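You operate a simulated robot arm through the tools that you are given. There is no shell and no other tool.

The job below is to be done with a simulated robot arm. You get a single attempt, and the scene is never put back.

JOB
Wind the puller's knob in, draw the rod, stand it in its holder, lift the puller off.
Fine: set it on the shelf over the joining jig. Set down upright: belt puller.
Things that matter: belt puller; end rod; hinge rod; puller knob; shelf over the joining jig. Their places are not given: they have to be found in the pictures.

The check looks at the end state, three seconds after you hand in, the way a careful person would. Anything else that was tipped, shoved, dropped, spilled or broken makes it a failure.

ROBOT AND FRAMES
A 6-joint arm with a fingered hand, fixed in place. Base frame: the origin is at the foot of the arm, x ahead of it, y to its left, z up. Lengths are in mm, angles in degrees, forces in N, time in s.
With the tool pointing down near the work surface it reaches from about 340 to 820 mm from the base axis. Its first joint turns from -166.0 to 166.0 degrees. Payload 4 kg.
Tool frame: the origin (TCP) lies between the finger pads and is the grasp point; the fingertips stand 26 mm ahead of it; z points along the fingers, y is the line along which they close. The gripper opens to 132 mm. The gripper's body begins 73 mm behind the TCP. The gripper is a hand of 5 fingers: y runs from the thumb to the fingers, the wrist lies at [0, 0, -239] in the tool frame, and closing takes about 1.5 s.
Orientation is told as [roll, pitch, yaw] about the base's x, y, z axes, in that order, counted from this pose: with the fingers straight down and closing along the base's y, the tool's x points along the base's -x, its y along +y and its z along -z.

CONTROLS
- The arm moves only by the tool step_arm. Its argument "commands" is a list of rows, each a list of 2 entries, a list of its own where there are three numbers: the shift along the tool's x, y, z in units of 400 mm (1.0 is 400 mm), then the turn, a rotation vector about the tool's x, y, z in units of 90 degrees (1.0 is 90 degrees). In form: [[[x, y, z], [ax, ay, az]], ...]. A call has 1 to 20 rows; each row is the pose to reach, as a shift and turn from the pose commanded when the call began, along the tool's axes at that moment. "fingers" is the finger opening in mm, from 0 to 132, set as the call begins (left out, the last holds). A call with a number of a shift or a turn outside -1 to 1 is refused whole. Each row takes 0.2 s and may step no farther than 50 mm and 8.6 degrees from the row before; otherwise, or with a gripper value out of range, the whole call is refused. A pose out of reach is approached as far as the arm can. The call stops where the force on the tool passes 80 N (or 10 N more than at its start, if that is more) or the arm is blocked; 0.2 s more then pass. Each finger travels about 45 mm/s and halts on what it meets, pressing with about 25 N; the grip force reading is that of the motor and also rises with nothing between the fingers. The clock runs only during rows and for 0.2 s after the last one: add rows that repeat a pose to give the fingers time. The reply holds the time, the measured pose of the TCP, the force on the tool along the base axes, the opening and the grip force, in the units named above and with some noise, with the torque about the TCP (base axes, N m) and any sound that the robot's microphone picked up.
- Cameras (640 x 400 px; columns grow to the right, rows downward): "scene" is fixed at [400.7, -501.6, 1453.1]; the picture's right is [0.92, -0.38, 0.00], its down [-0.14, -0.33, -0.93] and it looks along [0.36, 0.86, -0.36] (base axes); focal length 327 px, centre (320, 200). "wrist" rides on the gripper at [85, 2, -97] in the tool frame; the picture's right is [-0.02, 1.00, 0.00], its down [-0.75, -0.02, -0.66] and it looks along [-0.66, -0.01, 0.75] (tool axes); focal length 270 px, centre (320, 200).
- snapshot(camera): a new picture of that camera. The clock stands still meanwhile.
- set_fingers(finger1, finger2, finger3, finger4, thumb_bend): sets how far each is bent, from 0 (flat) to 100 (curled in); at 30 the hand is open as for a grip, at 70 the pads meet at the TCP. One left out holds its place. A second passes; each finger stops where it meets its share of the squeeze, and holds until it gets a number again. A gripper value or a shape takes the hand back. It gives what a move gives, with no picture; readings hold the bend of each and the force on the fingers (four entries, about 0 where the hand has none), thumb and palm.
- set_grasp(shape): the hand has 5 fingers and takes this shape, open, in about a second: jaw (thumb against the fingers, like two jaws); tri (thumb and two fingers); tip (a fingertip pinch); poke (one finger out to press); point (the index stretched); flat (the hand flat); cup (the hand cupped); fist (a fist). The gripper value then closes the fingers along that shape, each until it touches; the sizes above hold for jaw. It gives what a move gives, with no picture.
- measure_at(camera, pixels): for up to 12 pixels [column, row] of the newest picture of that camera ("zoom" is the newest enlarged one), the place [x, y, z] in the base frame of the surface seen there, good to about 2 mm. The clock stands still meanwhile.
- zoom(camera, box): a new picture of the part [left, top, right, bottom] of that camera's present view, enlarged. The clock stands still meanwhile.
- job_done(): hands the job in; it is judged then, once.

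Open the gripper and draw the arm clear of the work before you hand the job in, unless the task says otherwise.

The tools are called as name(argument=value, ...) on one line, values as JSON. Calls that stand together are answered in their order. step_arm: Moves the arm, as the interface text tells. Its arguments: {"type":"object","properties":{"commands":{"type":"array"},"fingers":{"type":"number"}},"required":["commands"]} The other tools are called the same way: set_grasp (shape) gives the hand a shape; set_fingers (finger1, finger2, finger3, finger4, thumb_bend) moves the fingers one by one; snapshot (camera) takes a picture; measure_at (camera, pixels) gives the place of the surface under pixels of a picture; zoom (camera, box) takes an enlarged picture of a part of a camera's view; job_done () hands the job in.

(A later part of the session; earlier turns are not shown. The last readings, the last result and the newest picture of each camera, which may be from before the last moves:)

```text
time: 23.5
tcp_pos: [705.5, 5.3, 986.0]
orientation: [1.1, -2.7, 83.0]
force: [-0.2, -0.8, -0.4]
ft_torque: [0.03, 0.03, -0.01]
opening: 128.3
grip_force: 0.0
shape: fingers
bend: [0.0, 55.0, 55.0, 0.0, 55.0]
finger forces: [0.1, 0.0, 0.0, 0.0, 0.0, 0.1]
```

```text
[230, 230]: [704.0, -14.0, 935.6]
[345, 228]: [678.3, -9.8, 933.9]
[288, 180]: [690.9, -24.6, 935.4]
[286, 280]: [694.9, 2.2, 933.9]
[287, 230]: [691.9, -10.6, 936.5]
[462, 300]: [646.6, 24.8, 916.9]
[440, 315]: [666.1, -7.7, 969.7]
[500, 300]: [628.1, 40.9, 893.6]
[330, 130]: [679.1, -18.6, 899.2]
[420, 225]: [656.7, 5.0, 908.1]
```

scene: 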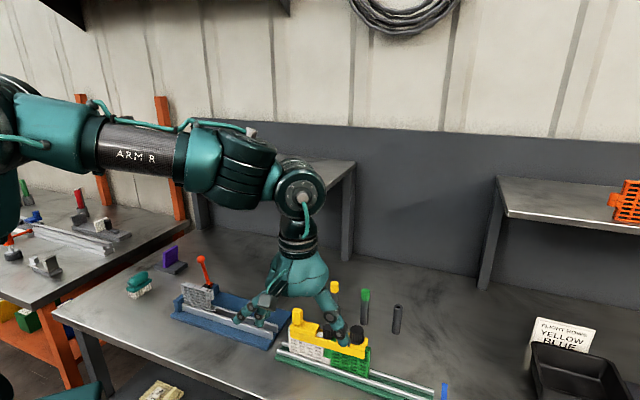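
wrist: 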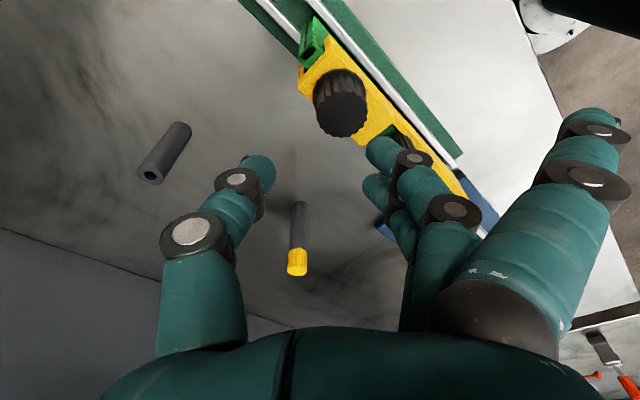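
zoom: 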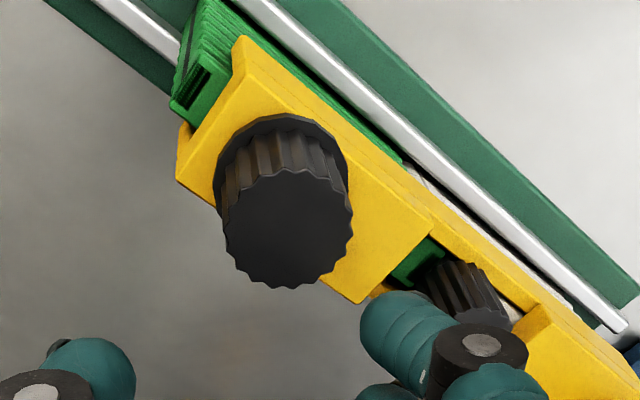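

Knob centre is now ≈(692,-11). I correct position and the small tilt, aiming for (692,-11,971), yaw 80.

step_arm(commands=[[[0.0223, 0.0143, 0.0188], [0.006, 0.015, 0.0167]], [[0.0445, 0.0285, 0.0375], [0.0122, 0.03, 0.0333]], [[0.0445, 0.0285, 0.0375], [0.0122, 0.03, 0.0333]], [[0.0445, 0.0285, 0.0375], [0.0122, 0.03, 0.0333]]])

step_arm(commands=[[[0, 0, 0], [0, 0, 0]]])

step_arm(commands=[[[0, 0, 0], [0, 0, 0]]])

```text
time: 24.5
tcp_pos: [691.7, -11.7, 970.5]
orientation: [-0.1, -0.1, 79.8]
force: [-0.3, -0.1, 0.3]
ft_torque: [0.02, -0.03, -0.02]
opening: 128.2
grip_force: 0.0
shape: fingers
bend: [0.0, 55.0, 55.0, 0.0, 55.0]
finger forces: [0.0, 0.0, 0.0, 0.0, 0.1, 0.0]
```

```text
time: 24.9
tcp_pos: [692.5, -10.8, 969.7]
orientation: [-0.1, -0.1, 80.0]
force: [0.1, 0.6, 0.0]
ft_torque: [0.01, -0.01, 0.01]
opening: 128.0
grip_force: 0.0
shape: fingers
bend: [0.0, 55.0, 55.0, 0.0, 55.0]
finger forces: [0.0, 0.1, 0.0, 0.1, 0.0, 0.0]
```

```text
time: 25.3
tcp_pos: [692.8, -10.9, 969.9]
orientation: [0.1, -0.2, 79.9]
force: [0.2, -1.0, -0.5]
ft_torque: [-0.04, 0.02, 0.02]
opening: 128.1
grip_force: 0.1
shape: fingers
bend: [0.0, 55.0, 55.0, 0.0, 55.0]
finger forces: [0.1, 0.0, 0.0, 0.2, 0.0, 0.1]
```

Pose is (692.3,-11.1,970), level, yaw 80. I descend 29 mm around the knob with the fingers at 55.

step_arm(commands=[[[0, 0, 0.03], [0, 0, 0]], [[0, 0, 0.06], [0, 0, 0]], [[0, 0, 0.0725], [0, 0, 0]], [[0, 0, 0.0725], [0, 0, 0]]])

set_fingers(finger2=85, finger3=85, thumb_bend=85)

zoom(camera="wrist", box=[200, 60, 480, 260])

```text
time: 26.3
tcp_pos: [692.8, -7.8, 941.5]
orientation: [0.0, -0.1, 79.9]
force: [-0.7, 0.5, -0.3]
ft_torque: [0.03, 0.03, 0.0]
opening: 128.2
grip_force: 0.0
shape: fingers
bend: [0.0, 55.0, 55.0, 0.0, 55.0]
finger forces: [0.0, 0.1, 0.0, 0.1, 0.0, 0.0]
```

```text
time: 27.3
tcp_pos: [692.0, -9.5, 941.4]
orientation: [0.0, -0.1, 79.8]
force: [1.3, -0.4, 0.2]
ft_torque: [0.01, 0.08, 0.03]
opening: 111.6
grip_force: 20.5
shape: fingers
bend: [0.0, 63.0, 67.0, 0.0, 67.0]
finger forces: [0.1, 10.2, 8.8, 0.1, 21.8, 0.0]
```

```text
2.00 times, centred on (340, 160) of wrist
```

zoom: 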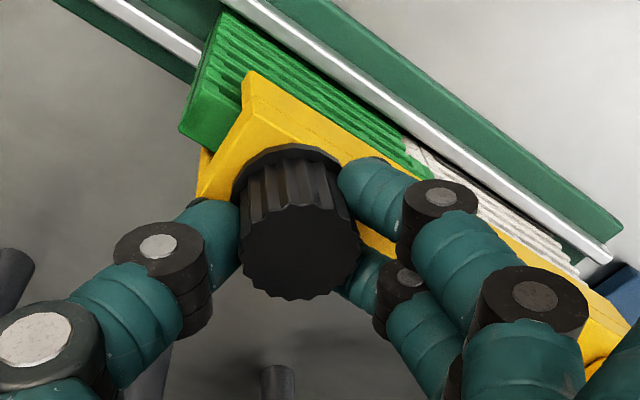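

Gripped again (thumb 21.8, fingers 10+9 N), but the knob looks ≈5 mm off the TCP axis toward the fingers. I measure its centre so I can rotate about the knob, not the TCP.

measure_at(camera="zoom", pixels=[[245, 240], [355, 240], [300, 205], [300, 290], [300, 245], [265, 190], [330, 190]])

zoom(camera="scene", box=[270, 290, 390, 390])

```text
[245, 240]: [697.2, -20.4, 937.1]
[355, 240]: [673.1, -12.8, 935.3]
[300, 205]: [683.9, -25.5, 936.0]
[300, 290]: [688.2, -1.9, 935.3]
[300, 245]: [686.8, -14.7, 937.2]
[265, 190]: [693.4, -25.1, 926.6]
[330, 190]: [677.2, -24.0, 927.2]
```

```text
4.00 times, centred on (330, 340) of scene
```

zoom: 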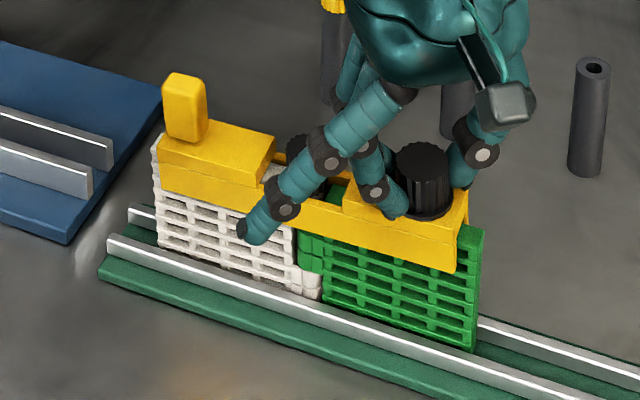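

The grip pushed the puller ≈6 mm sideways. I open again and will re-grip centred with the symmetric tri closing at a yaw where fingers 1/4 stay clear of the rod head.

set_fingers(finger2=55, finger3=55, thumb_bend=55)

step_arm(commands=[[[0, 0, -0.04], [0, 0, 0]], [[0, 0, -0.075], [0, 0, 0]], [[0, 0, -0.075], [0, 0, 0.09]], [[0, 0, -0.075], [0, 0, 0.18]], [[0, 0, -0.075], [0, 0, 0.27]], [[0, 0, -0.075], [0, 0, 0.36]], [[0, 0, -0.075], [0, 0, 0.4]], [[0, 0, -0.075], [0, 0, 0.4]]])

snapshot(camera="wrist")

zoom(camera="wrist", box=[220, 60, 460, 210])

```text
time: 28.3
tcp_pos: [692.7, -9.4, 941.1]
orientation: [0.0, -0.1, 79.9]
force: [0.1, 0.0, -0.2]
ft_torque: [-0.03, 0.02, -0.06]
opening: 128.0
grip_force: 0.0
shape: fingers
bend: [0.0, 55.0, 55.0, 0.0, 55.0]
finger forces: [0.0, 0.1, 0.0, 0.0, 0.1, 0.0]
```

```text
time: 30.1
tcp_pos: [692.0, -10.5, 970.7]
orientation: [0.0, -0.1, 43.9]
force: [-0.2, 0.0, -0.4]
ft_torque: [-0.01, -0.01, -0.01]
opening: 128.0
grip_force: 0.1
shape: fingers
bend: [0.0, 55.0, 55.0, 0.0, 55.0]
finger forces: [0.1, 0.1, 0.0, 0.0, 0.0, 0.0]
```

```text
taken
```

wrist: 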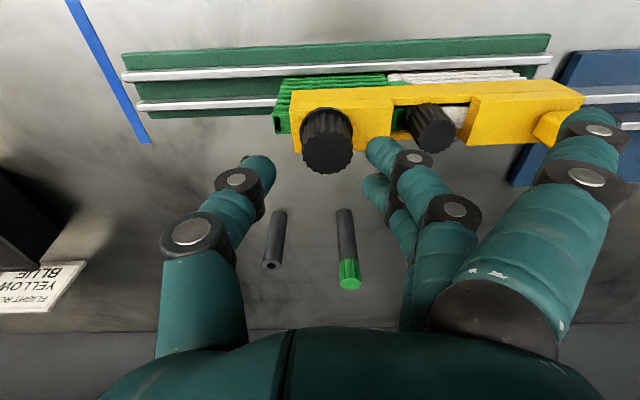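

```text
2.67 times, centred on (340, 135) of wrist
```

zoom: 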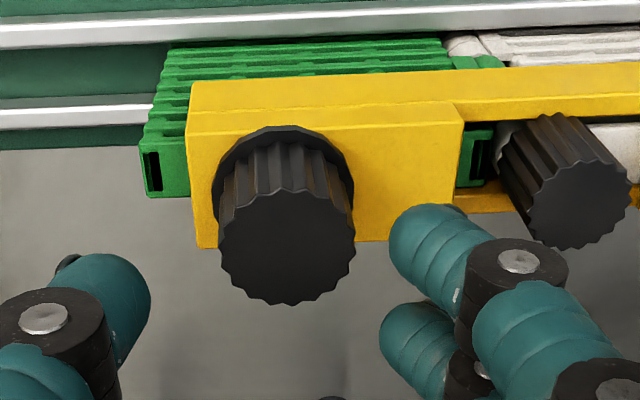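

I measure knob rim and head rim here to get their present centres.

measure_at(camera="zoom", pixels=[[228, 240], [350, 240], [288, 195], [288, 295], [288, 245], [535, 190], [622, 190], [580, 155], [580, 238], [580, 195], [400, 130], [210, 115]])

```text
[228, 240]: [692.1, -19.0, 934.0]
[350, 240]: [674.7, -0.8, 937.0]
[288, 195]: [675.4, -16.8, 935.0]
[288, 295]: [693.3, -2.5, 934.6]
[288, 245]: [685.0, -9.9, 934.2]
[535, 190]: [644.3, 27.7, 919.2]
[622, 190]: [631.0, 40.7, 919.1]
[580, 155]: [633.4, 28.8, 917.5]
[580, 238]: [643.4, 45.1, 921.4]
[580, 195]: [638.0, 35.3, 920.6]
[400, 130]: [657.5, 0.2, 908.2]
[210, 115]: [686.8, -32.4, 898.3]
```

Knob is at ≈(684,-10), head at ≈(638,35.5). I return the hand to tri, set opening 50 and re-centre above the knob, then descend.

set_grasp(shape="tri")

step_arm(commands=[[[0.0068, 0.0078, 0], [0, 0, 0]], [[0.0135, 0.0155, 0], [0, 0, 0]], [[0.0135, 0.0155, 0], [0, 0, 0]], [[0.0135, 0.0155, 0], [0, 0, 0]], [[0.0135, 0.0155, 0], [0, 0, 0]], [[0.0135, 0.0155, 0], [0, 0, 0]], [[0.0135, 0.0155, 0.03], [0, 0, 0]], [[0.0135, 0.0155, 0.06], [0, 0, 0]], [[0.0135, 0.0155, 0.0735], [0, 0, 0]], [[0.0135, 0.0155, 0.0735], [0, 0, 0]]], fingers=50)

snapshot(camera="wrist")

```text
time: 31.0
tcp_pos: [690.7, -10.5, 972.8]
orientation: [0.0, -0.1, 44.0]
force: [1.1, 0.1, 0.4]
ft_torque: [0.04, -0.03, -0.03]
opening: 131.8
grip_force: 0.1
shape: tri
bend: [0.0, 30.0, 30.0, 0.0, 30.0]
finger forces: [0.0, 0.1, 0.1, 0.1, 0.0, 0.0]
```

```text
time: 33.2
tcp_pos: [683.8, -9.5, 943.4]
orientation: [0.0, -0.1, 43.8]
force: [0.6, 0.1, -0.6]
ft_torque: [-0.01, 0.0, -0.02]
opening: 50.4
grip_force: 0.1
shape: tri
bend: [0.0, 73.0, 73.0, 0.0, 70.0]
finger forces: [0.0, 0.0, 0.1, 0.0, 0.0, 0.0]
```

```text
taken
```

wrist: 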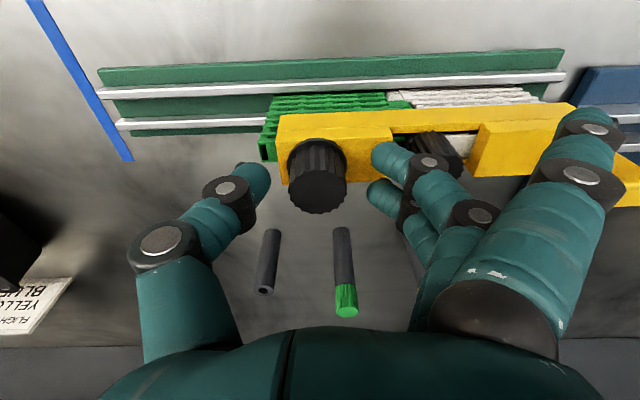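

Knob is centred at (319,190). I close the tri grip, then lay fingers 1 and 4 flat again.

step_arm(commands=[[[0, 0, 0], [0, 0, 0]], [[0, 0, 0], [0, 0, 0]], [[0, 0, 0], [0, 0, 0]], [[0, 0, 0], [0, 0, 0]], [[0, 0, 0], [0, 0, 0]], [[0, 0, 0], [0, 0, 0]]], fingers=15)

set_fingers(finger1=0, finger4=0)

zoom(camera="wrist", box=[200, 60, 480, 260])

```text
time: 34.6
tcp_pos: [685.0, -9.5, 941.8]
orientation: [0.0, -0.1, 44.0]
force: [0.7, -0.5, 0.2]
ft_torque: [0.03, 0.01, -0.03]
opening: 19.8
grip_force: 25.3
shape: tri
bend: [26.0, 72.0, 73.0, 26.0, 70.0]
finger forces: [0.0, 10.8, 11.8, 0.0, 22.0, 0.1]
```

```text
time: 35.6
tcp_pos: [684.1, -9.6, 943.4]
orientation: [-0.1, -0.1, 43.9]
force: [0.7, 0.2, -0.1]
ft_torque: [0.04, 0.01, -0.04]
opening: 114.8
grip_force: 22.3
shape: fingers
bend: [0.0, 72.0, 73.0, 0.0, 70.0]
finger forces: [0.0, 10.8, 11.8, 0.0, 22.0, 0.0]
```

```text
2.00 times, centred on (340, 160) of wrist
```

zoom: 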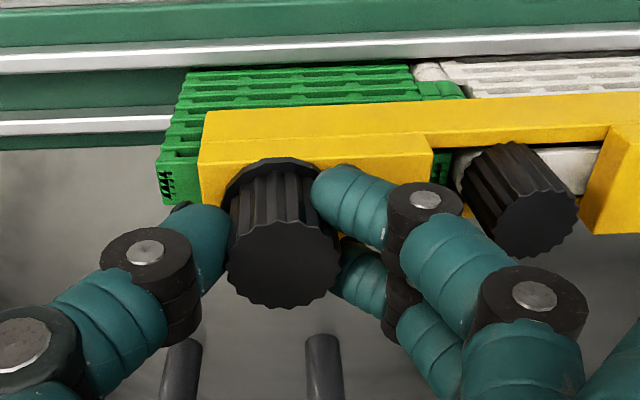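

Centred grip (10.8/11.8/22 N). I wind clockwise in three calls of 85.5°, reading torque after each.

step_arm(commands=[[[0, 0, 0], [0, 0, 0.095]], [[0, 0, 0], [0, 0, 0.19]], [[0, 0, 0], [0, 0, 0.285]], [[0, 0, 0], [0, 0, 0.38]], [[0, 0, 0], [0, 0, 0.475]], [[0, 0, 0], [0, 0, 0.57]], [[0, 0, 0], [0, 0, 0.665]], [[0, 0, 0], [0, 0, 0.76]], [[0, 0, 0], [0, 0, 0.855]], [[0, 0, 0], [0, 0, 0.95]]])

zoom(camera="scene", box=[270, 290, 390, 390])

```text
time: 37.8
tcp_pos: [683.9, -8.5, 942.0]
orientation: [0.1, 0.0, -41.8]
force: [-0.5, 1.7, 1.1]
ft_torque: [0.02, -0.07, 0.05]
opening: 115.1
grip_force: 23.2
shape: fingers
bend: [0.0, 72.0, 73.0, 0.0, 70.0]
finger forces: [0.0, 12.3, 12.3, 0.0, 22.1, 0.1]
```

```text
4.00 times, centred on (330, 340) of scene
```

zoom: 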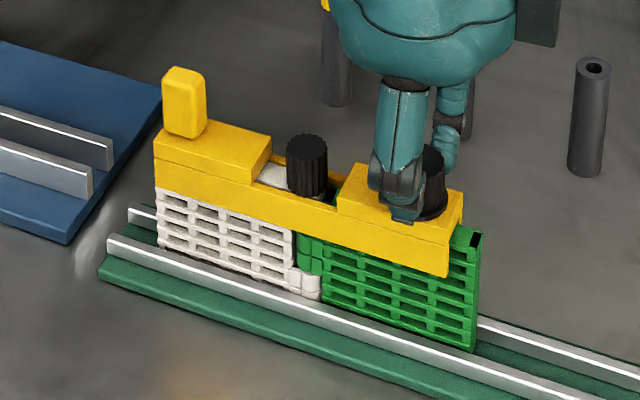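

Still turning easily (torque ≈0.05). I continue another 85.5° clockwise.

step_arm(commands=[[[0, 0, 0], [0, 0, 0.095]], [[0, 0, 0], [0, 0, 0.19]], [[0, 0, 0], [0, 0, 0.285]], [[0, 0, 0], [0, 0, 0.38]], [[0, 0, 0], [0, 0, 0.475]], [[0, 0, 0], [0, 0, 0.57]], [[0, 0, 0], [0, 0, 0.665]], [[0, 0, 0], [0, 0, 0.76]], [[0, 0, 0], [0, 0, 0.855]], [[0, 0, 0], [0, 0, 0.95]]])

snapshot(camera="wrist")

zoom(camera="scene", box=[270, 290, 390, 390])

```text
time: 40.0
tcp_pos: [684.7, -9.2, 942.3]
orientation: [0.0, 0.0, -127.2]
force: [-0.7, 2.2, 2.4]
ft_torque: [-0.09, -0.11, 0.25]
opening: 111.2
grip_force: 16.8
shape: fingers
bend: [0.0, 77.0, 73.0, 0.0, 71.0]
finger forces: [0.0, 0.1, 17.3, 0.0, 15.5, 0.0]
```

```text
taken
```

wrist: 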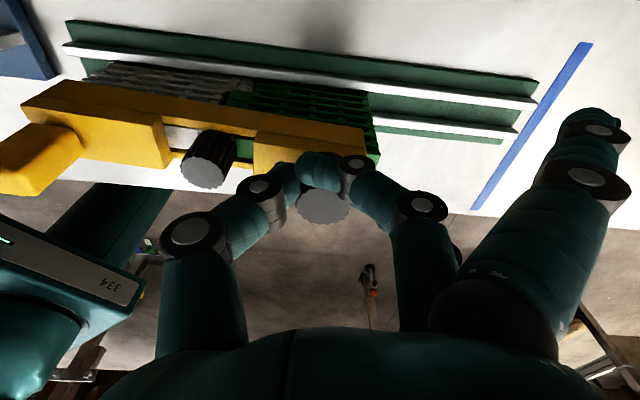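

```text
4.00 times, centred on (330, 340) of scene
```

zoom: 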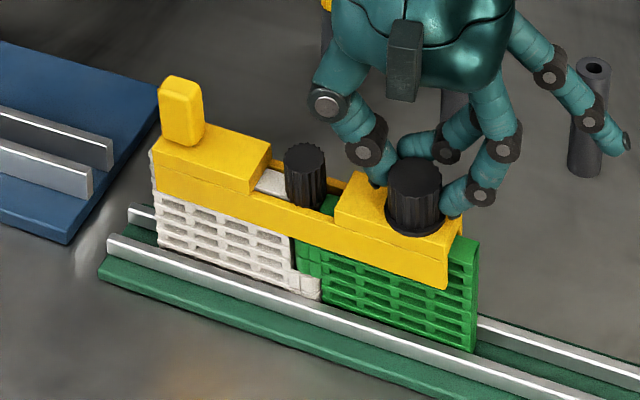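

Torque jumped to 0.25 N·m and finger 2 slipped off — the knob seems to have hit its stop (≈1 turn in all). I open the grip, lift 30 mm and look.

set_fingers(finger2=50, finger3=50, thumb_bend=50)

step_arm(commands=[[[0, 0, -0.04], [0, 0, 0]], [[0, 0, -0.075], [0, 0, 0]], [[0, 0, -0.075], [0, 0, 0]]])

snapshot(camera="wrist")

zoom(camera="scene", box=[270, 290, 390, 390])

```text
time: 41.0
tcp_pos: [683.4, -9.5, 942.2]
orientation: [0.0, 0.1, -127.0]
force: [-0.3, 0.3, 0.1]
ft_torque: [0.03, 0.01, 0.0]
opening: 136.2
grip_force: 0.0
shape: fingers
bend: [0.0, 50.0, 50.0, 0.0, 50.0]
finger forces: [0.0, 0.1, 0.0, 0.0, 0.1, 0.1]
```

```text
time: 41.8
tcp_pos: [685.2, -9.2, 972.5]
orientation: [-0.1, 0.1, -127.0]
force: [-0.9, -0.6, -0.4]
ft_torque: [0.0, 0.0, -0.02]
opening: 136.1
grip_force: 0.0
shape: fingers
bend: [0.0, 50.0, 50.0, 0.0, 50.0]
finger forces: [0.0, 0.0, 0.0, 0.0, 0.0, 0.0]
```

```text
taken
```

wrist: 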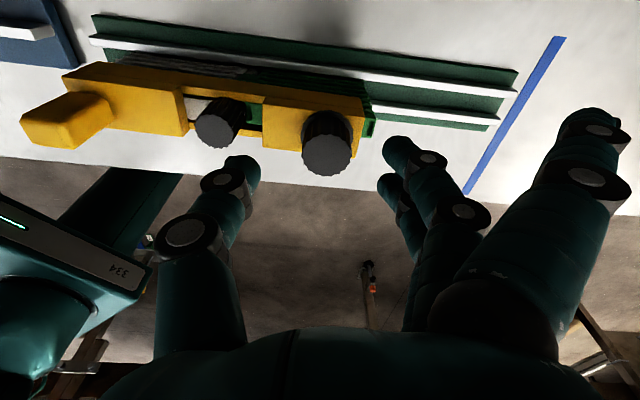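

```text
4.00 times, centred on (330, 340) of scene
```

zoom: 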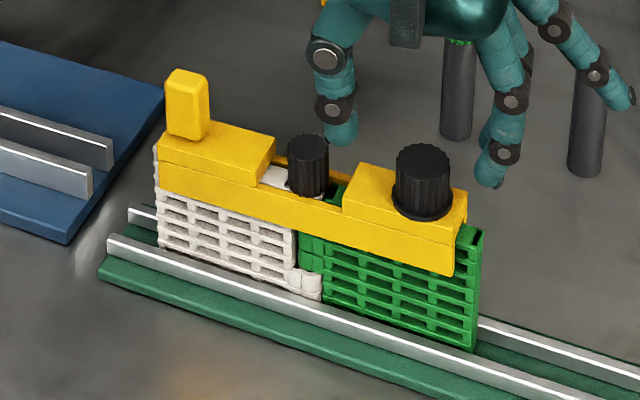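

Everything settled upright again. To verify the stop I will re-grip centred at this yaw and try a further turn; first I measure the knob.

zoom(camera="wrist", box=[170, 60, 410, 210])

measure_at(camera="wrist", pixels=[[306, 156], [349, 156], [327, 140], [327, 173], [327, 156], [200, 133], [232, 133], [216, 120], [216, 146], [216, 132], [290, 115], [150, 105]])

```text
2.67 times, centred on (290, 135) of wrist
```

zoom: 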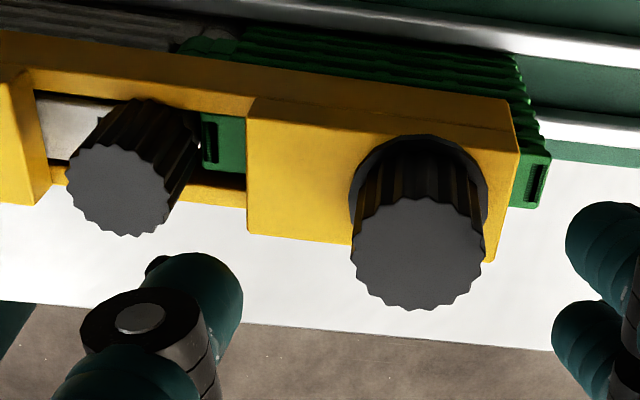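

```text
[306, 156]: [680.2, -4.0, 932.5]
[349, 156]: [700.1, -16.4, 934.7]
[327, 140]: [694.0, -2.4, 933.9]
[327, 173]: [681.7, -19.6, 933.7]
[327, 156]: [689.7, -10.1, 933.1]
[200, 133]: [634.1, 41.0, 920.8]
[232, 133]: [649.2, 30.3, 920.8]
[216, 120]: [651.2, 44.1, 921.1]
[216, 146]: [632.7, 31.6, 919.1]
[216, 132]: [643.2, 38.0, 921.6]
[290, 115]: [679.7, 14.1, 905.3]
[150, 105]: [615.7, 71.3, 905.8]
```

Knob centre ≈(688,-10). I shift 3.5 mm, take tri at 50, and descend again at this yaw (-127).

set_grasp(shape="tri")

step_arm(commands=[[[0.0035, 0.0087, 0], [0, 0, 0]], [[0.0035, 0.0087, 0], [0, 0, 0]], [[0.0035, 0.0087, 0], [0, 0, 0]], [[0.0035, 0.0087, 0], [0, 0, 0]], [[0.0035, 0.0087, 0], [0, 0, 0]], [[0.0035, 0.0087, 0.03], [0, 0, 0]], [[0.0035, 0.0087, 0.06], [0, 0, 0]], [[0.0035, 0.0087, 0.075], [0, 0, 0]], [[0.0035, 0.0087, 0.075], [0, 0, 0]]], fingers=50)

snapshot(camera="wrist")

```text
time: 42.7
tcp_pos: [685.3, -8.2, 972.1]
orientation: [0.0, 0.1, -127.1]
force: [-0.2, -1.3, -0.5]
ft_torque: [0.02, -0.02, 0.01]
opening: 131.9
grip_force: 0.0
shape: tri
bend: [0.0, 30.0, 30.0, 0.0, 30.0]
finger forces: [0.0, 0.0, 0.1, 0.0, 0.0, 0.0]
```

```text
time: 44.7
tcp_pos: [689.5, -10.1, 940.5]
orientation: [-0.2, 0.1, -127.1]
force: [-0.2, 0.2, 0.5]
ft_torque: [0.01, -0.01, 0.01]
opening: 50.8
grip_force: 0.2
shape: tri
bend: [0.0, 73.0, 73.0, 0.0, 70.0]
finger forces: [0.0, 0.1, 0.0, 0.0, 0.0, 0.1]
```

```text
taken
```

wrist: 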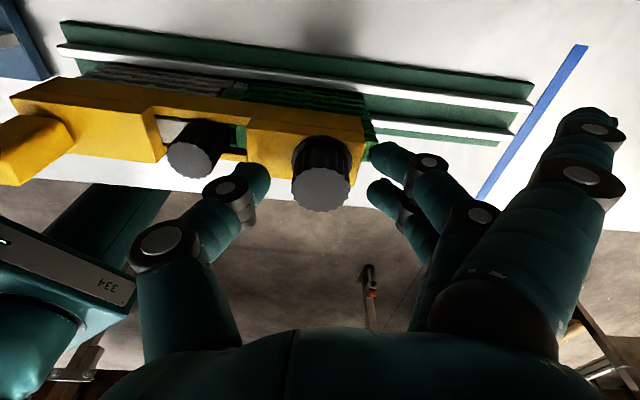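

Knob is centred at (321,187). I close the tri grip and then test a 43° clockwise turn.

step_arm(commands=[[[0, 0, 0], [0, 0, 0]], [[0, 0, 0], [0, 0, 0]], [[0, 0, 0], [0, 0, 0]], [[0, 0, 0], [0, 0, 0]], [[0, 0, 0], [0, 0, 0]], [[0, 0, 0], [0, 0, 0]]], fingers=10)

set_fingers(finger1=0, finger4=0)

step_arm(commands=[[[0, 0, 0], [0, 0, 0.08]], [[0, 0, 0], [0, 0, 0.16]], [[0, 0, 0], [0, 0, 0.24]]])

snapshot(camera="wrist")

zoom(camera="scene", box=[270, 290, 390, 390])

```text
time: 46.1
tcp_pos: [688.6, -10.5, 941.7]
orientation: [0.0, 0.1, -127.1]
force: [-0.3, -0.1, 0.8]
ft_torque: [-0.02, 0.0, 0.03]
opening: 19.9
grip_force: 24.9
shape: tri
bend: [26.0, 73.0, 73.0, 26.0, 70.0]
finger forces: [0.0, 10.9, 11.4, 0.0, 22.3, 0.0]
```

```text
time: 47.1
tcp_pos: [687.7, -10.4, 940.5]
orientation: [0.0, 0.1, -127.2]
force: [-0.3, 1.2, 0.5]
ft_torque: [-0.06, -0.05, -0.01]
opening: 114.7
grip_force: 22.1
shape: fingers
bend: [0.0, 73.0, 73.0, 0.0, 70.0]
finger forces: [0.0, 10.9, 11.5, 0.1, 22.3, 0.0]
```

```text
time: 47.9
tcp_pos: [688.7, -10.0, 942.3]
orientation: [0.0, 0.1, -148.8]
force: [1.3, -1.6, -0.2]
ft_torque: [-0.07, -0.06, 0.39]
opening: 114.1
grip_force: 27.5
shape: fingers
bend: [0.0, 73.0, 72.0, 0.0, 70.0]
finger forces: [0.1, 19.6, 14.5, 0.1, 20.8, 0.0]
```

```text
taken
```

wrist: 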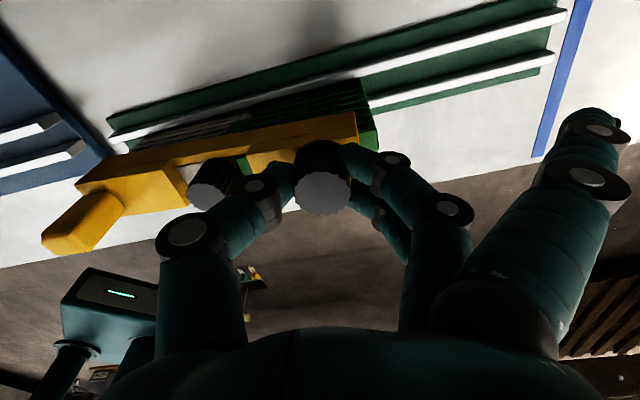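

```text
4.00 times, centred on (330, 340) of scene
```

zoom: 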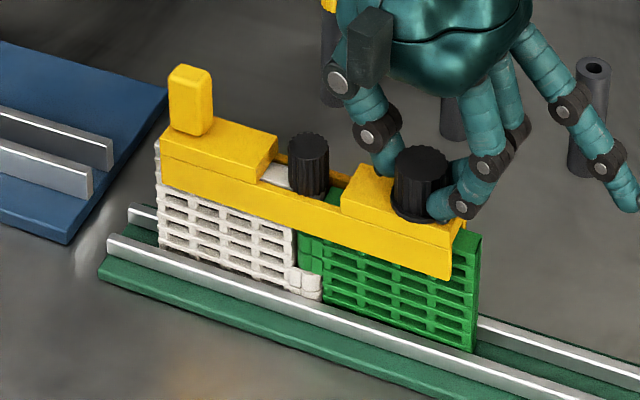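

Torque is 0.39 N·m within 21°, the puller twisting slightly – typical of the end stop. I turn ≈10° more to see if it keeps climbing.

step_arm(commands=[[[0, 0, 0], [0, 0, 0.055]], [[0, 0, 0], [0, 0, 0.11]]])

zoom(camera="scene", box=[270, 290, 390, 390])

```text
time: 48.5
tcp_pos: [687.9, -9.0, 941.9]
orientation: [-0.1, 0.1, -158.6]
force: [0.8, -0.7, 0.5]
ft_torque: [-0.1, -0.01, 0.18]
opening: 113.5
grip_force: 23.8
shape: fingers
bend: [0.0, 73.0, 72.0, 0.0, 70.0]
finger forces: [0.0, 12.5, 15.3, 0.0, 18.5, 0.0]
```

```text
4.00 times, centred on (330, 340) of scene
```

zoom: 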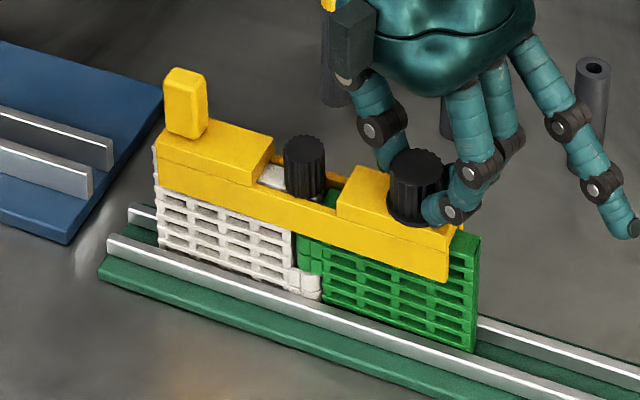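

Torque eased to 0.18, so it is unclear whether the knob turned or slipped. I zoom on the knob's ribs in the wrist view to compare across a small turn.

zoom(camera="wrist", box=[270, 130, 370, 230])

step_arm(commands=[[[0, 0, 0], [0, 0, 0.055]], [[0, 0, 0], [0, 0, 0.11]]])

zoom(camera="wrist", box=[270, 130, 370, 230])

zoom(camera="scene", box=[270, 290, 390, 390])

```text
4.00 times, centred on (320, 180) of wrist
```

zoom: 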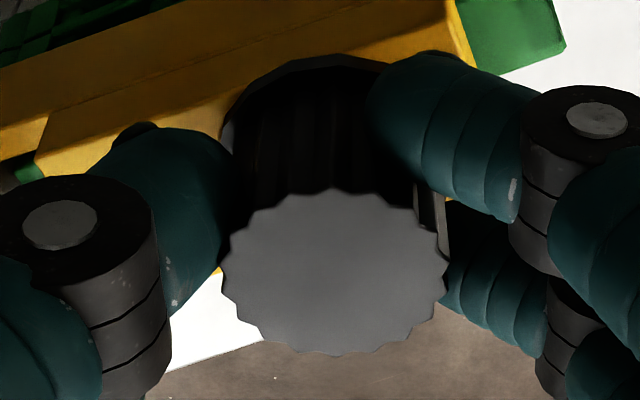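

```text
time: 49.1
tcp_pos: [688.0, -9.4, 941.2]
orientation: [-0.1, 0.0, -168.5]
force: [2.0, -2.0, -0.8]
ft_torque: [-0.11, -0.02, 0.29]
opening: 112.3
grip_force: 20.8
shape: fingers
bend: [0.0, 73.0, 72.0, 0.0, 71.0]
finger forces: [0.1, 8.6, 15.3, 0.0, 18.0, 0.1]
```

```text
4.00 times, centred on (320, 180) of wrist
```

zoom: 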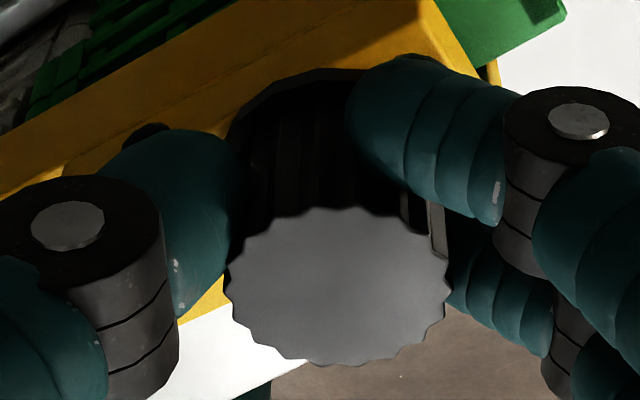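

```text
4.00 times, centred on (330, 340) of scene
```

zoom: 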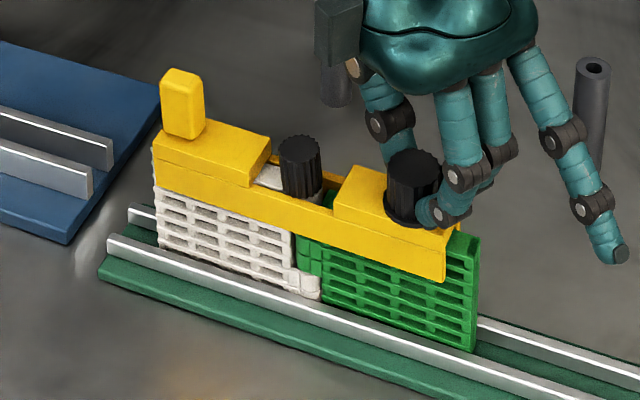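

The knob is squeezing out of the grip in the tool frame (shifted ≈4 mm) with torque rising: it is at its stop. I release in place now.

set_fingers(finger2=50, finger3=50, thumb_bend=50)

step_arm(commands=[[[0, 0, -0.05], [0, 0, 0]], [[0, 0, -0.1], [0, 0, 0]], [[0, 0, -0.2], [0, 0, 0]], [[0, 0, -0.3], [0, 0, 0]], [[0, 0, -0.3], [0, 0, -0.09]], [[0, 0, -0.3], [0, 0, -0.18]], [[0, 0, -0.3], [0, 0, -0.27]], [[0, 0, -0.3], [0, 0, -0.36]], [[0, 0, -0.3], [0, 0, -0.45]], [[0, 0, -0.3], [0, 0, -0.54]], [[0, 0, -0.3], [0, 0, -0.63]], [[0, 0, -0.3], [0, 0, -0.72]], [[0, 0, -0.3], [0, 0, -0.81]], [[0, 0, -0.3], [0, 0, -0.9]], [[0, 0, -0.3], [0, 0, -0.95]]])

zoom(camera="scene", box=[270, 290, 390, 390])

snapshot(camera="wrist")

```text
time: 50.1
tcp_pos: [687.4, -9.2, 942.2]
orientation: [-0.1, 0.0, -168.5]
force: [-0.3, 0.1, 0.4]
ft_torque: [-0.03, 0.02, 0.0]
opening: 136.0
grip_force: 0.0
shape: fingers
bend: [0.0, 50.0, 50.0, 0.0, 50.0]
finger forces: [0.1, 0.0, 0.1, 0.0, 0.0, 0.0]
```

```text
time: 53.3
tcp_pos: [688.7, -10.1, 1062.5]
orientation: [-0.1, 0.1, -82.8]
force: [-0.1, 1.0, -0.4]
ft_torque: [-0.01, -0.01, 0.0]
opening: 136.4
grip_force: 0.0
shape: fingers
bend: [0.0, 50.0, 50.0, 0.0, 50.0]
finger forces: [0.0, 0.0, 0.1, 0.1, 0.0, 0.0]
```

```text
4.00 times, centred on (330, 340) of scene
```

zoom: 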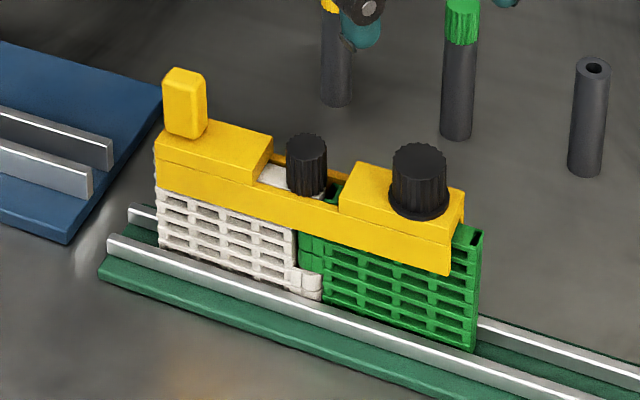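

```text
taken
```

wrist: 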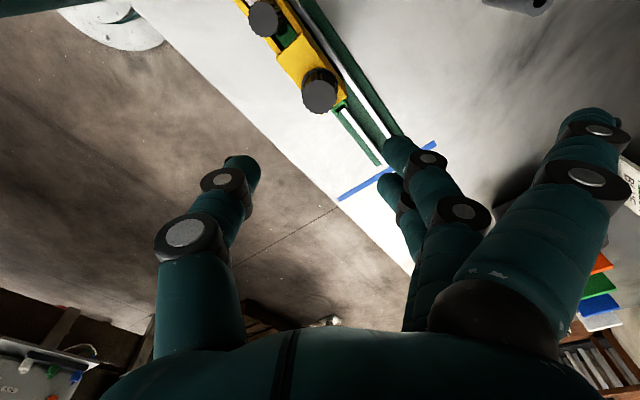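

The puller stands upright and the knob is fully wound. Before drawing the rod I test the reach at the empty holder (≈(858,68), r≈861) with the hand high, yaw 0.

set_grasp(shape="tri")

step_arm(commands=[[[0.0127, 0.0405, 0.0091], [0, 0, -0.0836]], [[0.0255, 0.0811, 0.0182], [0, 0, -0.1673]], [[0.0382, 0.1216, 0.0273], [0, 0, -0.2509]], [[0.0509, 0.1622, 0.0364], [0, 0, -0.3345]], [[0.0636, 0.2027, 0.0455], [0, 0, -0.4182]], [[0.0764, 0.2433, 0.0545], [0, 0, -0.5018]], [[0.0891, 0.2838, 0.0636], [0, 0, -0.5855]], [[0.1018, 0.3244, 0.0727], [0, 0, -0.6691]], [[0.1145, 0.3649, 0.0818], [0, 0, -0.7527]], [[0.1273, 0.4055, 0.0909], [0, 0, -0.8364]], [[0.14, 0.446, 0.1], [0, 0, -0.92]], [[0.14, 0.446, 0.1], [0, 0, -0.92]]])

snapshot(camera="wrist")

```text
time: 54.2
tcp_pos: [687.3, -11.4, 1063.0]
orientation: [0.0, 0.1, -83.0]
force: [0.3, 0.0, -0.3]
ft_torque: [-0.01, 0.01, -0.01]
opening: 131.9
grip_force: 0.0
shape: tri
bend: [0.0, 30.0, 30.0, 0.0, 30.0]
finger forces: [0.0, 0.0, 0.0, 0.1, 0.1, 0.1]
```

```text
time: 56.8
tcp_pos: [791.0, 69.5, 1001.5]
orientation: [0.1, 0.0, -0.2]
force: [-0.6, -0.1, 0.1]
ft_torque: [0.05, 0.02, -0.02]
opening: 132.0
grip_force: 0.0
shape: tri
bend: [0.0, 30.0, 30.0, 0.0, 30.0]
finger forces: [0.0, 0.0, 0.1, 0.0, 0.0, 0.0]
out of reach, approached as far as the arm can: row 7, 8, 9, 10, 11, 12
```

```text
taken
```

wrist: 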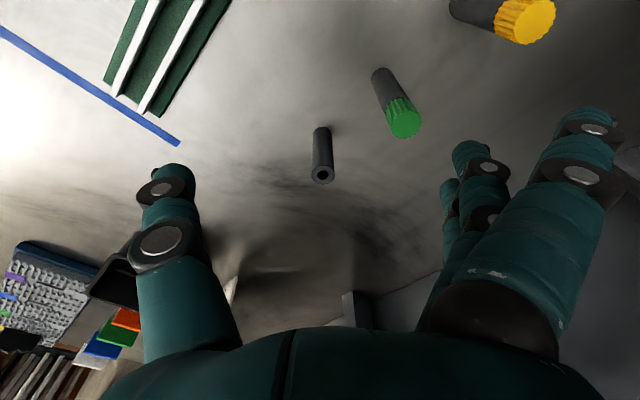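

At z≈1000 the straight-down reach ends at r≈794, so the holder needs the hand tilted ≈20–25° about the closing axis. From this view I measure the empty tube's mouth at (322,175).

zoom(camera="wrist", box=[290, 110, 360, 200])

```text
4.44 times, centred on (325, 155) of wrist
```

zoom: 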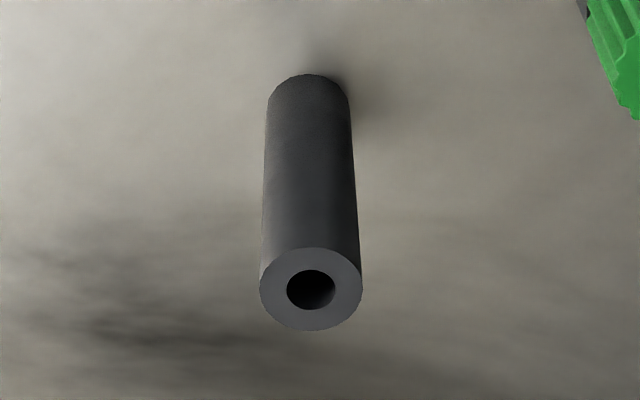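

The mouth ring is centred at (311,289) of this zoom with the hole Ø about half the outer. I measure points around the ring.

measure_at(camera="zoom", pixels=[[272, 289], [350, 289], [311, 258], [311, 322], [283, 266], [339, 266], [283, 314], [339, 314], [265, 289], [357, 289], [311, 80], [311, 170]])

```text
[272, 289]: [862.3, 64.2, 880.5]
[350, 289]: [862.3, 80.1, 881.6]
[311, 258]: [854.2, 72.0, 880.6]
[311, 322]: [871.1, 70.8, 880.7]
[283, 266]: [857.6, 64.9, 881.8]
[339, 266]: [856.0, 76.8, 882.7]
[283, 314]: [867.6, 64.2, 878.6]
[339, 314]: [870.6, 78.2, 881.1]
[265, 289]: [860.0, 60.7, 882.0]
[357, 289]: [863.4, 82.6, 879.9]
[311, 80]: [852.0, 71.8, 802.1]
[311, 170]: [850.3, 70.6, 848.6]
```

Mouth centre ≈(862.4,71.5), z≈881. Now I go to a pre-grasp pose above the rod head with the hand turned to yaw -43° and tilted 22° (closing across the bar), TCP ≈(636.5,39.3,1010).

step_arm(commands=[[[0.0552, -0.0108, -0.003], [0.0131, -0.0333, 0.0674]], [[0.1104, -0.0216, -0.0061], [0.0262, -0.0665, 0.1348]], [[0.1655, -0.0324, -0.0091], [0.0393, -0.0998, 0.2022]], [[0.2207, -0.0431, -0.0121], [0.0524, -0.133, 0.2696]], [[0.2759, -0.0539, -0.0152], [0.0655, -0.1663, 0.337]], [[0.3311, -0.0647, -0.0182], [0.0786, -0.1995, 0.4044]], [[0.3863, -0.0755, -0.0213], [0.0917, -0.2328, 0.4718]], [[0.3863, -0.0755, -0.0213], [0.0917, -0.2328, 0.4718]]], fingers=60)

snapshot(camera="wrist")

zoom(camera="scene", box=[250, 230, 410, 370])

```text
time: 58.6
tcp_pos: [750.4, 15.1, 1065.0]
orientation: [-1.8, -18.6, -37.0]
force: [-0.9, 0.0, 0.4]
ft_torque: [0.03, 0.01, -0.01]
opening: 60.2
grip_force: 0.0
shape: tri
bend: [0.0, 73.0, 73.0, 0.0, 70.0]
finger forces: [0.1, 0.0, 0.0, 0.1, 0.0, 0.1]
out of reach, approached as far as the arm can: row 1, 3, 4, 5, 6, 7, 8
```

```text
taken
```

wrist: 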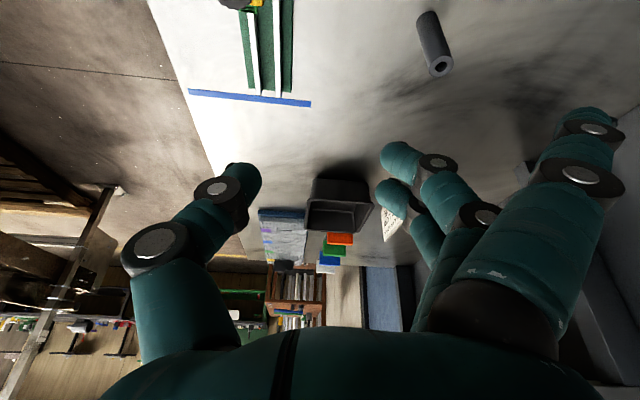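

```text
2.86 times, centred on (330, 300) of scene
```

zoom: 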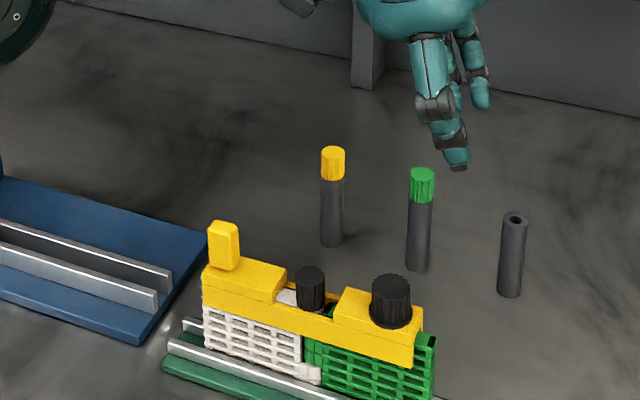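

The solver got stuck near the stretched-out pose, and ended at (750,15,1065). From here I command the pre-grasp pose again in smaller steps.

step_arm(commands=[[[0.0588, -0.0243, 0.01], [0, -0.0076, 0.0126]], [[0.1175, -0.0486, 0.02], [0, -0.0152, 0.0252]], [[0.1763, -0.0729, 0.03], [0.001, -0.0228, 0.0378]], [[0.235, -0.0972, 0.04], [0.001, -0.0304, 0.0504]], [[0.2938, -0.1215, 0.05], [0.001, -0.038, 0.063]], [[0.2938, -0.1215, 0.05], [0.001, -0.038, 0.063]]])

snapshot(camera="wrist")

```text
time: 60.0
tcp_pos: [754.0, 42.6, 1074.8]
orientation: [0.1, -22.1, -43.0]
force: [0.5, -0.4, -0.2]
ft_torque: [0.05, 0.0, -0.02]
opening: 60.0
grip_force: 0.1
shape: tri
bend: [0.0, 73.0, 73.0, 0.0, 70.0]
finger forces: [0.0, 0.0, 0.0, 0.0, 0.0, 0.0]
out of reach, approached as far as the arm can: row 1, 2, 3, 4, 5, 6
```

```text
taken
```

wrist: 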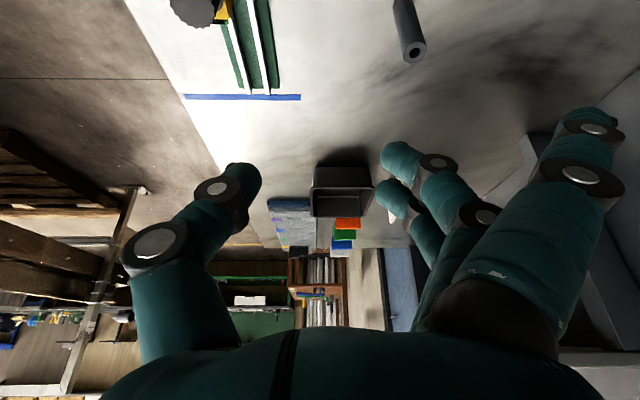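

Orientation was reached but not the position; I look at the whole arm in the scene view to understand what blocks it.

snapshot(camera="scene")

```text
taken
```

scene: 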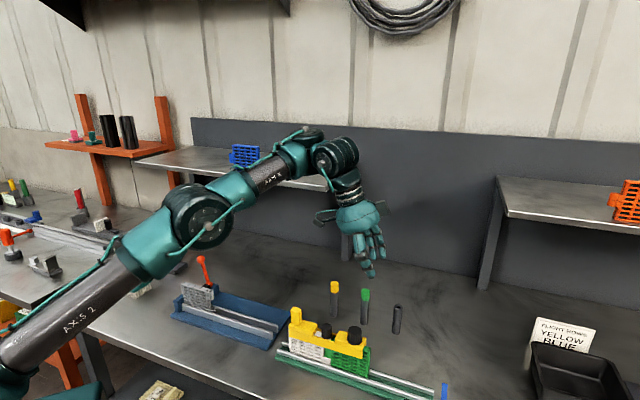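

The arm now looks nearly straight (links from lower left up through the elbow at (200,215) to the wrist at (335,155)). I measure the joints to understand its geometry.

measure_at(camera="scene", pixels=[[205, 215], [130, 255], [80, 300], [20, 350], [280, 175], [335, 155], [350, 190], [365, 215], [15, 385], [300, 150]])

```text
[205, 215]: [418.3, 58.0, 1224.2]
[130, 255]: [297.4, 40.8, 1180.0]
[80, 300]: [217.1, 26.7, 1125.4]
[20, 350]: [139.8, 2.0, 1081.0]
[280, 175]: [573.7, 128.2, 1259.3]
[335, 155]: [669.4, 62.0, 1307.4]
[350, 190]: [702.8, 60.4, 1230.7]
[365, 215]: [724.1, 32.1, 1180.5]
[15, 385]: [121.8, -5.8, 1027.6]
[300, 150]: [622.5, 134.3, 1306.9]
```

Shoulder looks to be near z≈1000 and the arm almost stretched. I back out: undo the tilt while drawing inward a little, in small rows.

step_arm(commands=[[[0.0135, -0.0393, -0.0055], [0, 0.0614, 0]], [[0.027, -0.0785, -0.011], [0, 0.1228, 0]], [[0.0405, -0.1178, -0.0165], [0, 0.1842, 0]], [[0.054, -0.157, -0.022], [0, 0.2456, 0]], [[0.054, -0.157, -0.022], [0, 0.2456, 0]]])

snapshot(camera="scene")

```text
time: 61.2
tcp_pos: [694.8, 9.8, 1069.5]
orientation: [0.2, -0.1, -42.9]
force: [-0.1, 0.2, 0.5]
ft_torque: [-0.01, 0.0, -0.01]
opening: 60.2
grip_force: 0.1
shape: tri
bend: [0.0, 73.0, 73.0, 0.0, 70.0]
finger forces: [0.0, 0.0, 0.1, 0.0, 0.0, 0.0]
```

```text
taken
```

scene: 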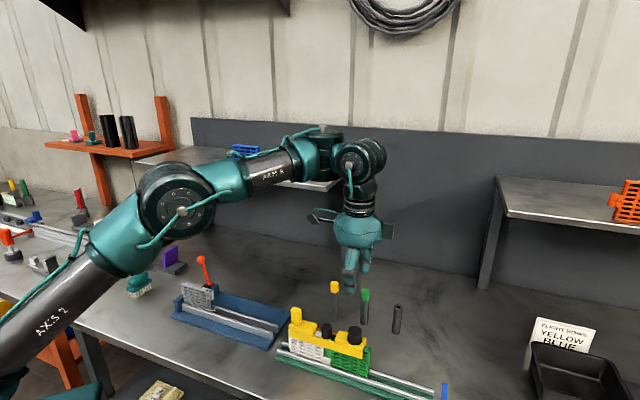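

Back in a well-conditioned pose (elbow bent). From here I command the tilted pre-grasp pose (636.5,39.3,1010), tilt 22°, yaw -43.

step_arm(commands=[[[0.0393, -0.0113, 0.0372], [0, -0.0611, 0]], [[0.0785, -0.0226, 0.0744], [0, -0.1222, 0]], [[0.1178, -0.0339, 0.1116], [0, -0.1833, 0]], [[0.157, -0.0452, 0.1488], [0, -0.2444, 0]], [[0.157, -0.0452, 0.1488], [0, -0.2444, 0]]])

snapshot(camera="wrist")

snapshot(camera="scene")

```text
time: 62.4
tcp_pos: [717.5, 22.9, 1075.9]
orientation: [-2.5, -15.6, -42.7]
force: [0.6, 0.4, -1.1]
ft_torque: [0.02, 0.03, 0.02]
opening: 60.3
grip_force: 0.1
shape: tri
bend: [0.0, 73.0, 73.0, 0.0, 70.0]
finger forces: [0.0, 0.0, 0.0, 0.1, 0.0, 0.0]
out of reach, approached as far as the arm can: row 1, 2, 3, 4, 5
```

```text
taken
```

wrist: 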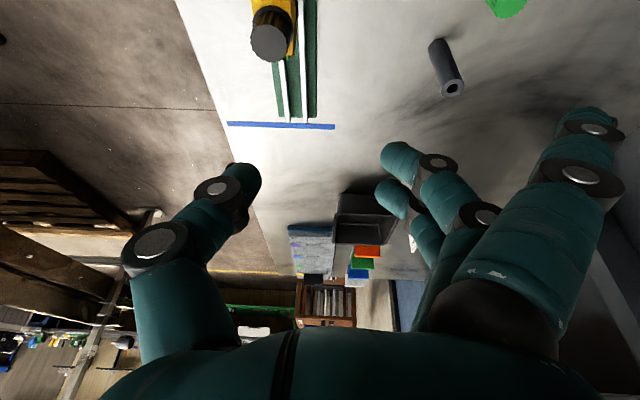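

```text
taken
```

scene: 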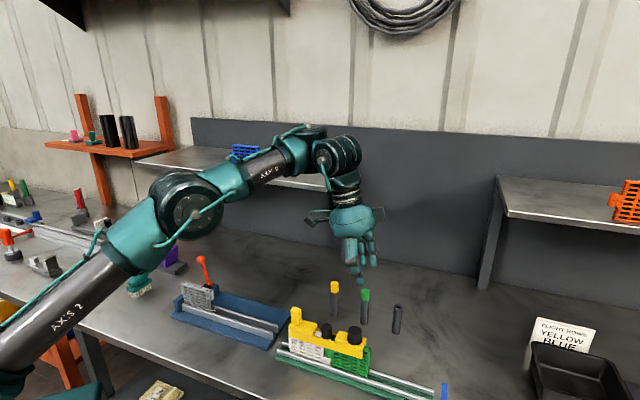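

Even a small outward tilt here was refused, so a wrist joint limit is likely. I go back to a level pose (620,0,1100), yaw 0, to probe which tilts are possible.

step_arm(commands=[[[0.0198, -0.0352, -0.0145], [-0.0151, 0.0258, -0.0792]], [[0.0396, -0.0704, -0.0289], [-0.0303, 0.0516, -0.1583]], [[0.0594, -0.1057, -0.0434], [-0.0454, 0.0775, -0.2375]], [[0.0792, -0.1409, -0.0579], [-0.0605, 0.1033, -0.3166]], [[0.099, -0.1761, -0.0723], [-0.0757, 0.1291, -0.3958]], [[0.1188, -0.2113, -0.0868], [-0.0908, 0.1549, -0.4749]], [[0.1188, -0.2113, -0.0868], [-0.0908, 0.1549, -0.4749]]])

snapshot(camera="scene")

```text
time: 64.0
tcp_pos: [628.2, -23.0, 1108.5]
orientation: [-0.1, 0.3, 0.2]
force: [0.5, -0.1, 0.2]
ft_torque: [0.02, 0.0, 0.02]
opening: 60.4
grip_force: 0.1
shape: tri
bend: [0.0, 73.0, 73.0, 0.0, 70.0]
finger forces: [0.1, 0.0, 0.0, 0.0, 0.0, 0.1]
out of reach, approached as far as the arm can: row 1, 2, 3, 4, 5, 6, 7
```

```text
taken
```

scene: 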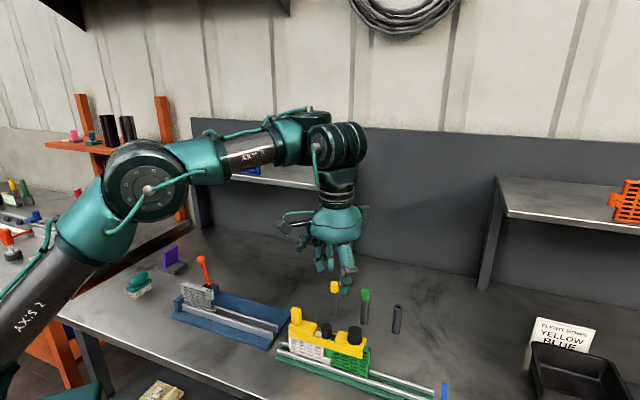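

It ended a bit off the target at (628,-23,1108), level. I command the small remaining shift to see whether it is a true limit or just lag.

step_arm(commands=[[[0.01, 0.0288, 0.01], [0, 0, 0]], [[0.02, 0.0575, 0.0213], [0, 0, 0]], [[0.02, 0.0575, 0.0213], [0, 0, 0]]])

step_arm(commands=[[[0, 0, 0], [0, -0.0444, 0]], [[0, 0, 0], [0, -0.0889, 0]], [[0, 0, 0], [0, -0.0889, 0]]])

```text
time: 64.8
tcp_pos: [629.5, -15.2, 1109.8]
orientation: [-0.1, 0.3, 0.2]
force: [-0.8, -0.1, 0.2]
ft_torque: [-0.01, -0.01, 0.04]
opening: 60.3
grip_force: 0.0
shape: tri
bend: [0.0, 73.0, 73.0, 0.0, 70.0]
finger forces: [0.1, 0.0, 0.0, 0.0, 0.1, 0.1]
out of reach, approached as far as the arm can: row 1, 2, 3
```

```text
time: 65.6
tcp_pos: [658.6, -52.8, 1132.5]
orientation: [-0.1, -6.4, 0.1]
force: [0.6, 0.4, 0.3]
ft_torque: [-0.01, 0.01, 0.01]
opening: 60.5
grip_force: 0.1
shape: tri
bend: [0.0, 73.0, 73.0, 0.0, 70.0]
finger forces: [0.1, 0.1, 0.0, 0.0, 0.0, 0.0]
out of reach, approached as far as the arm can: row 1, 2, 3
```

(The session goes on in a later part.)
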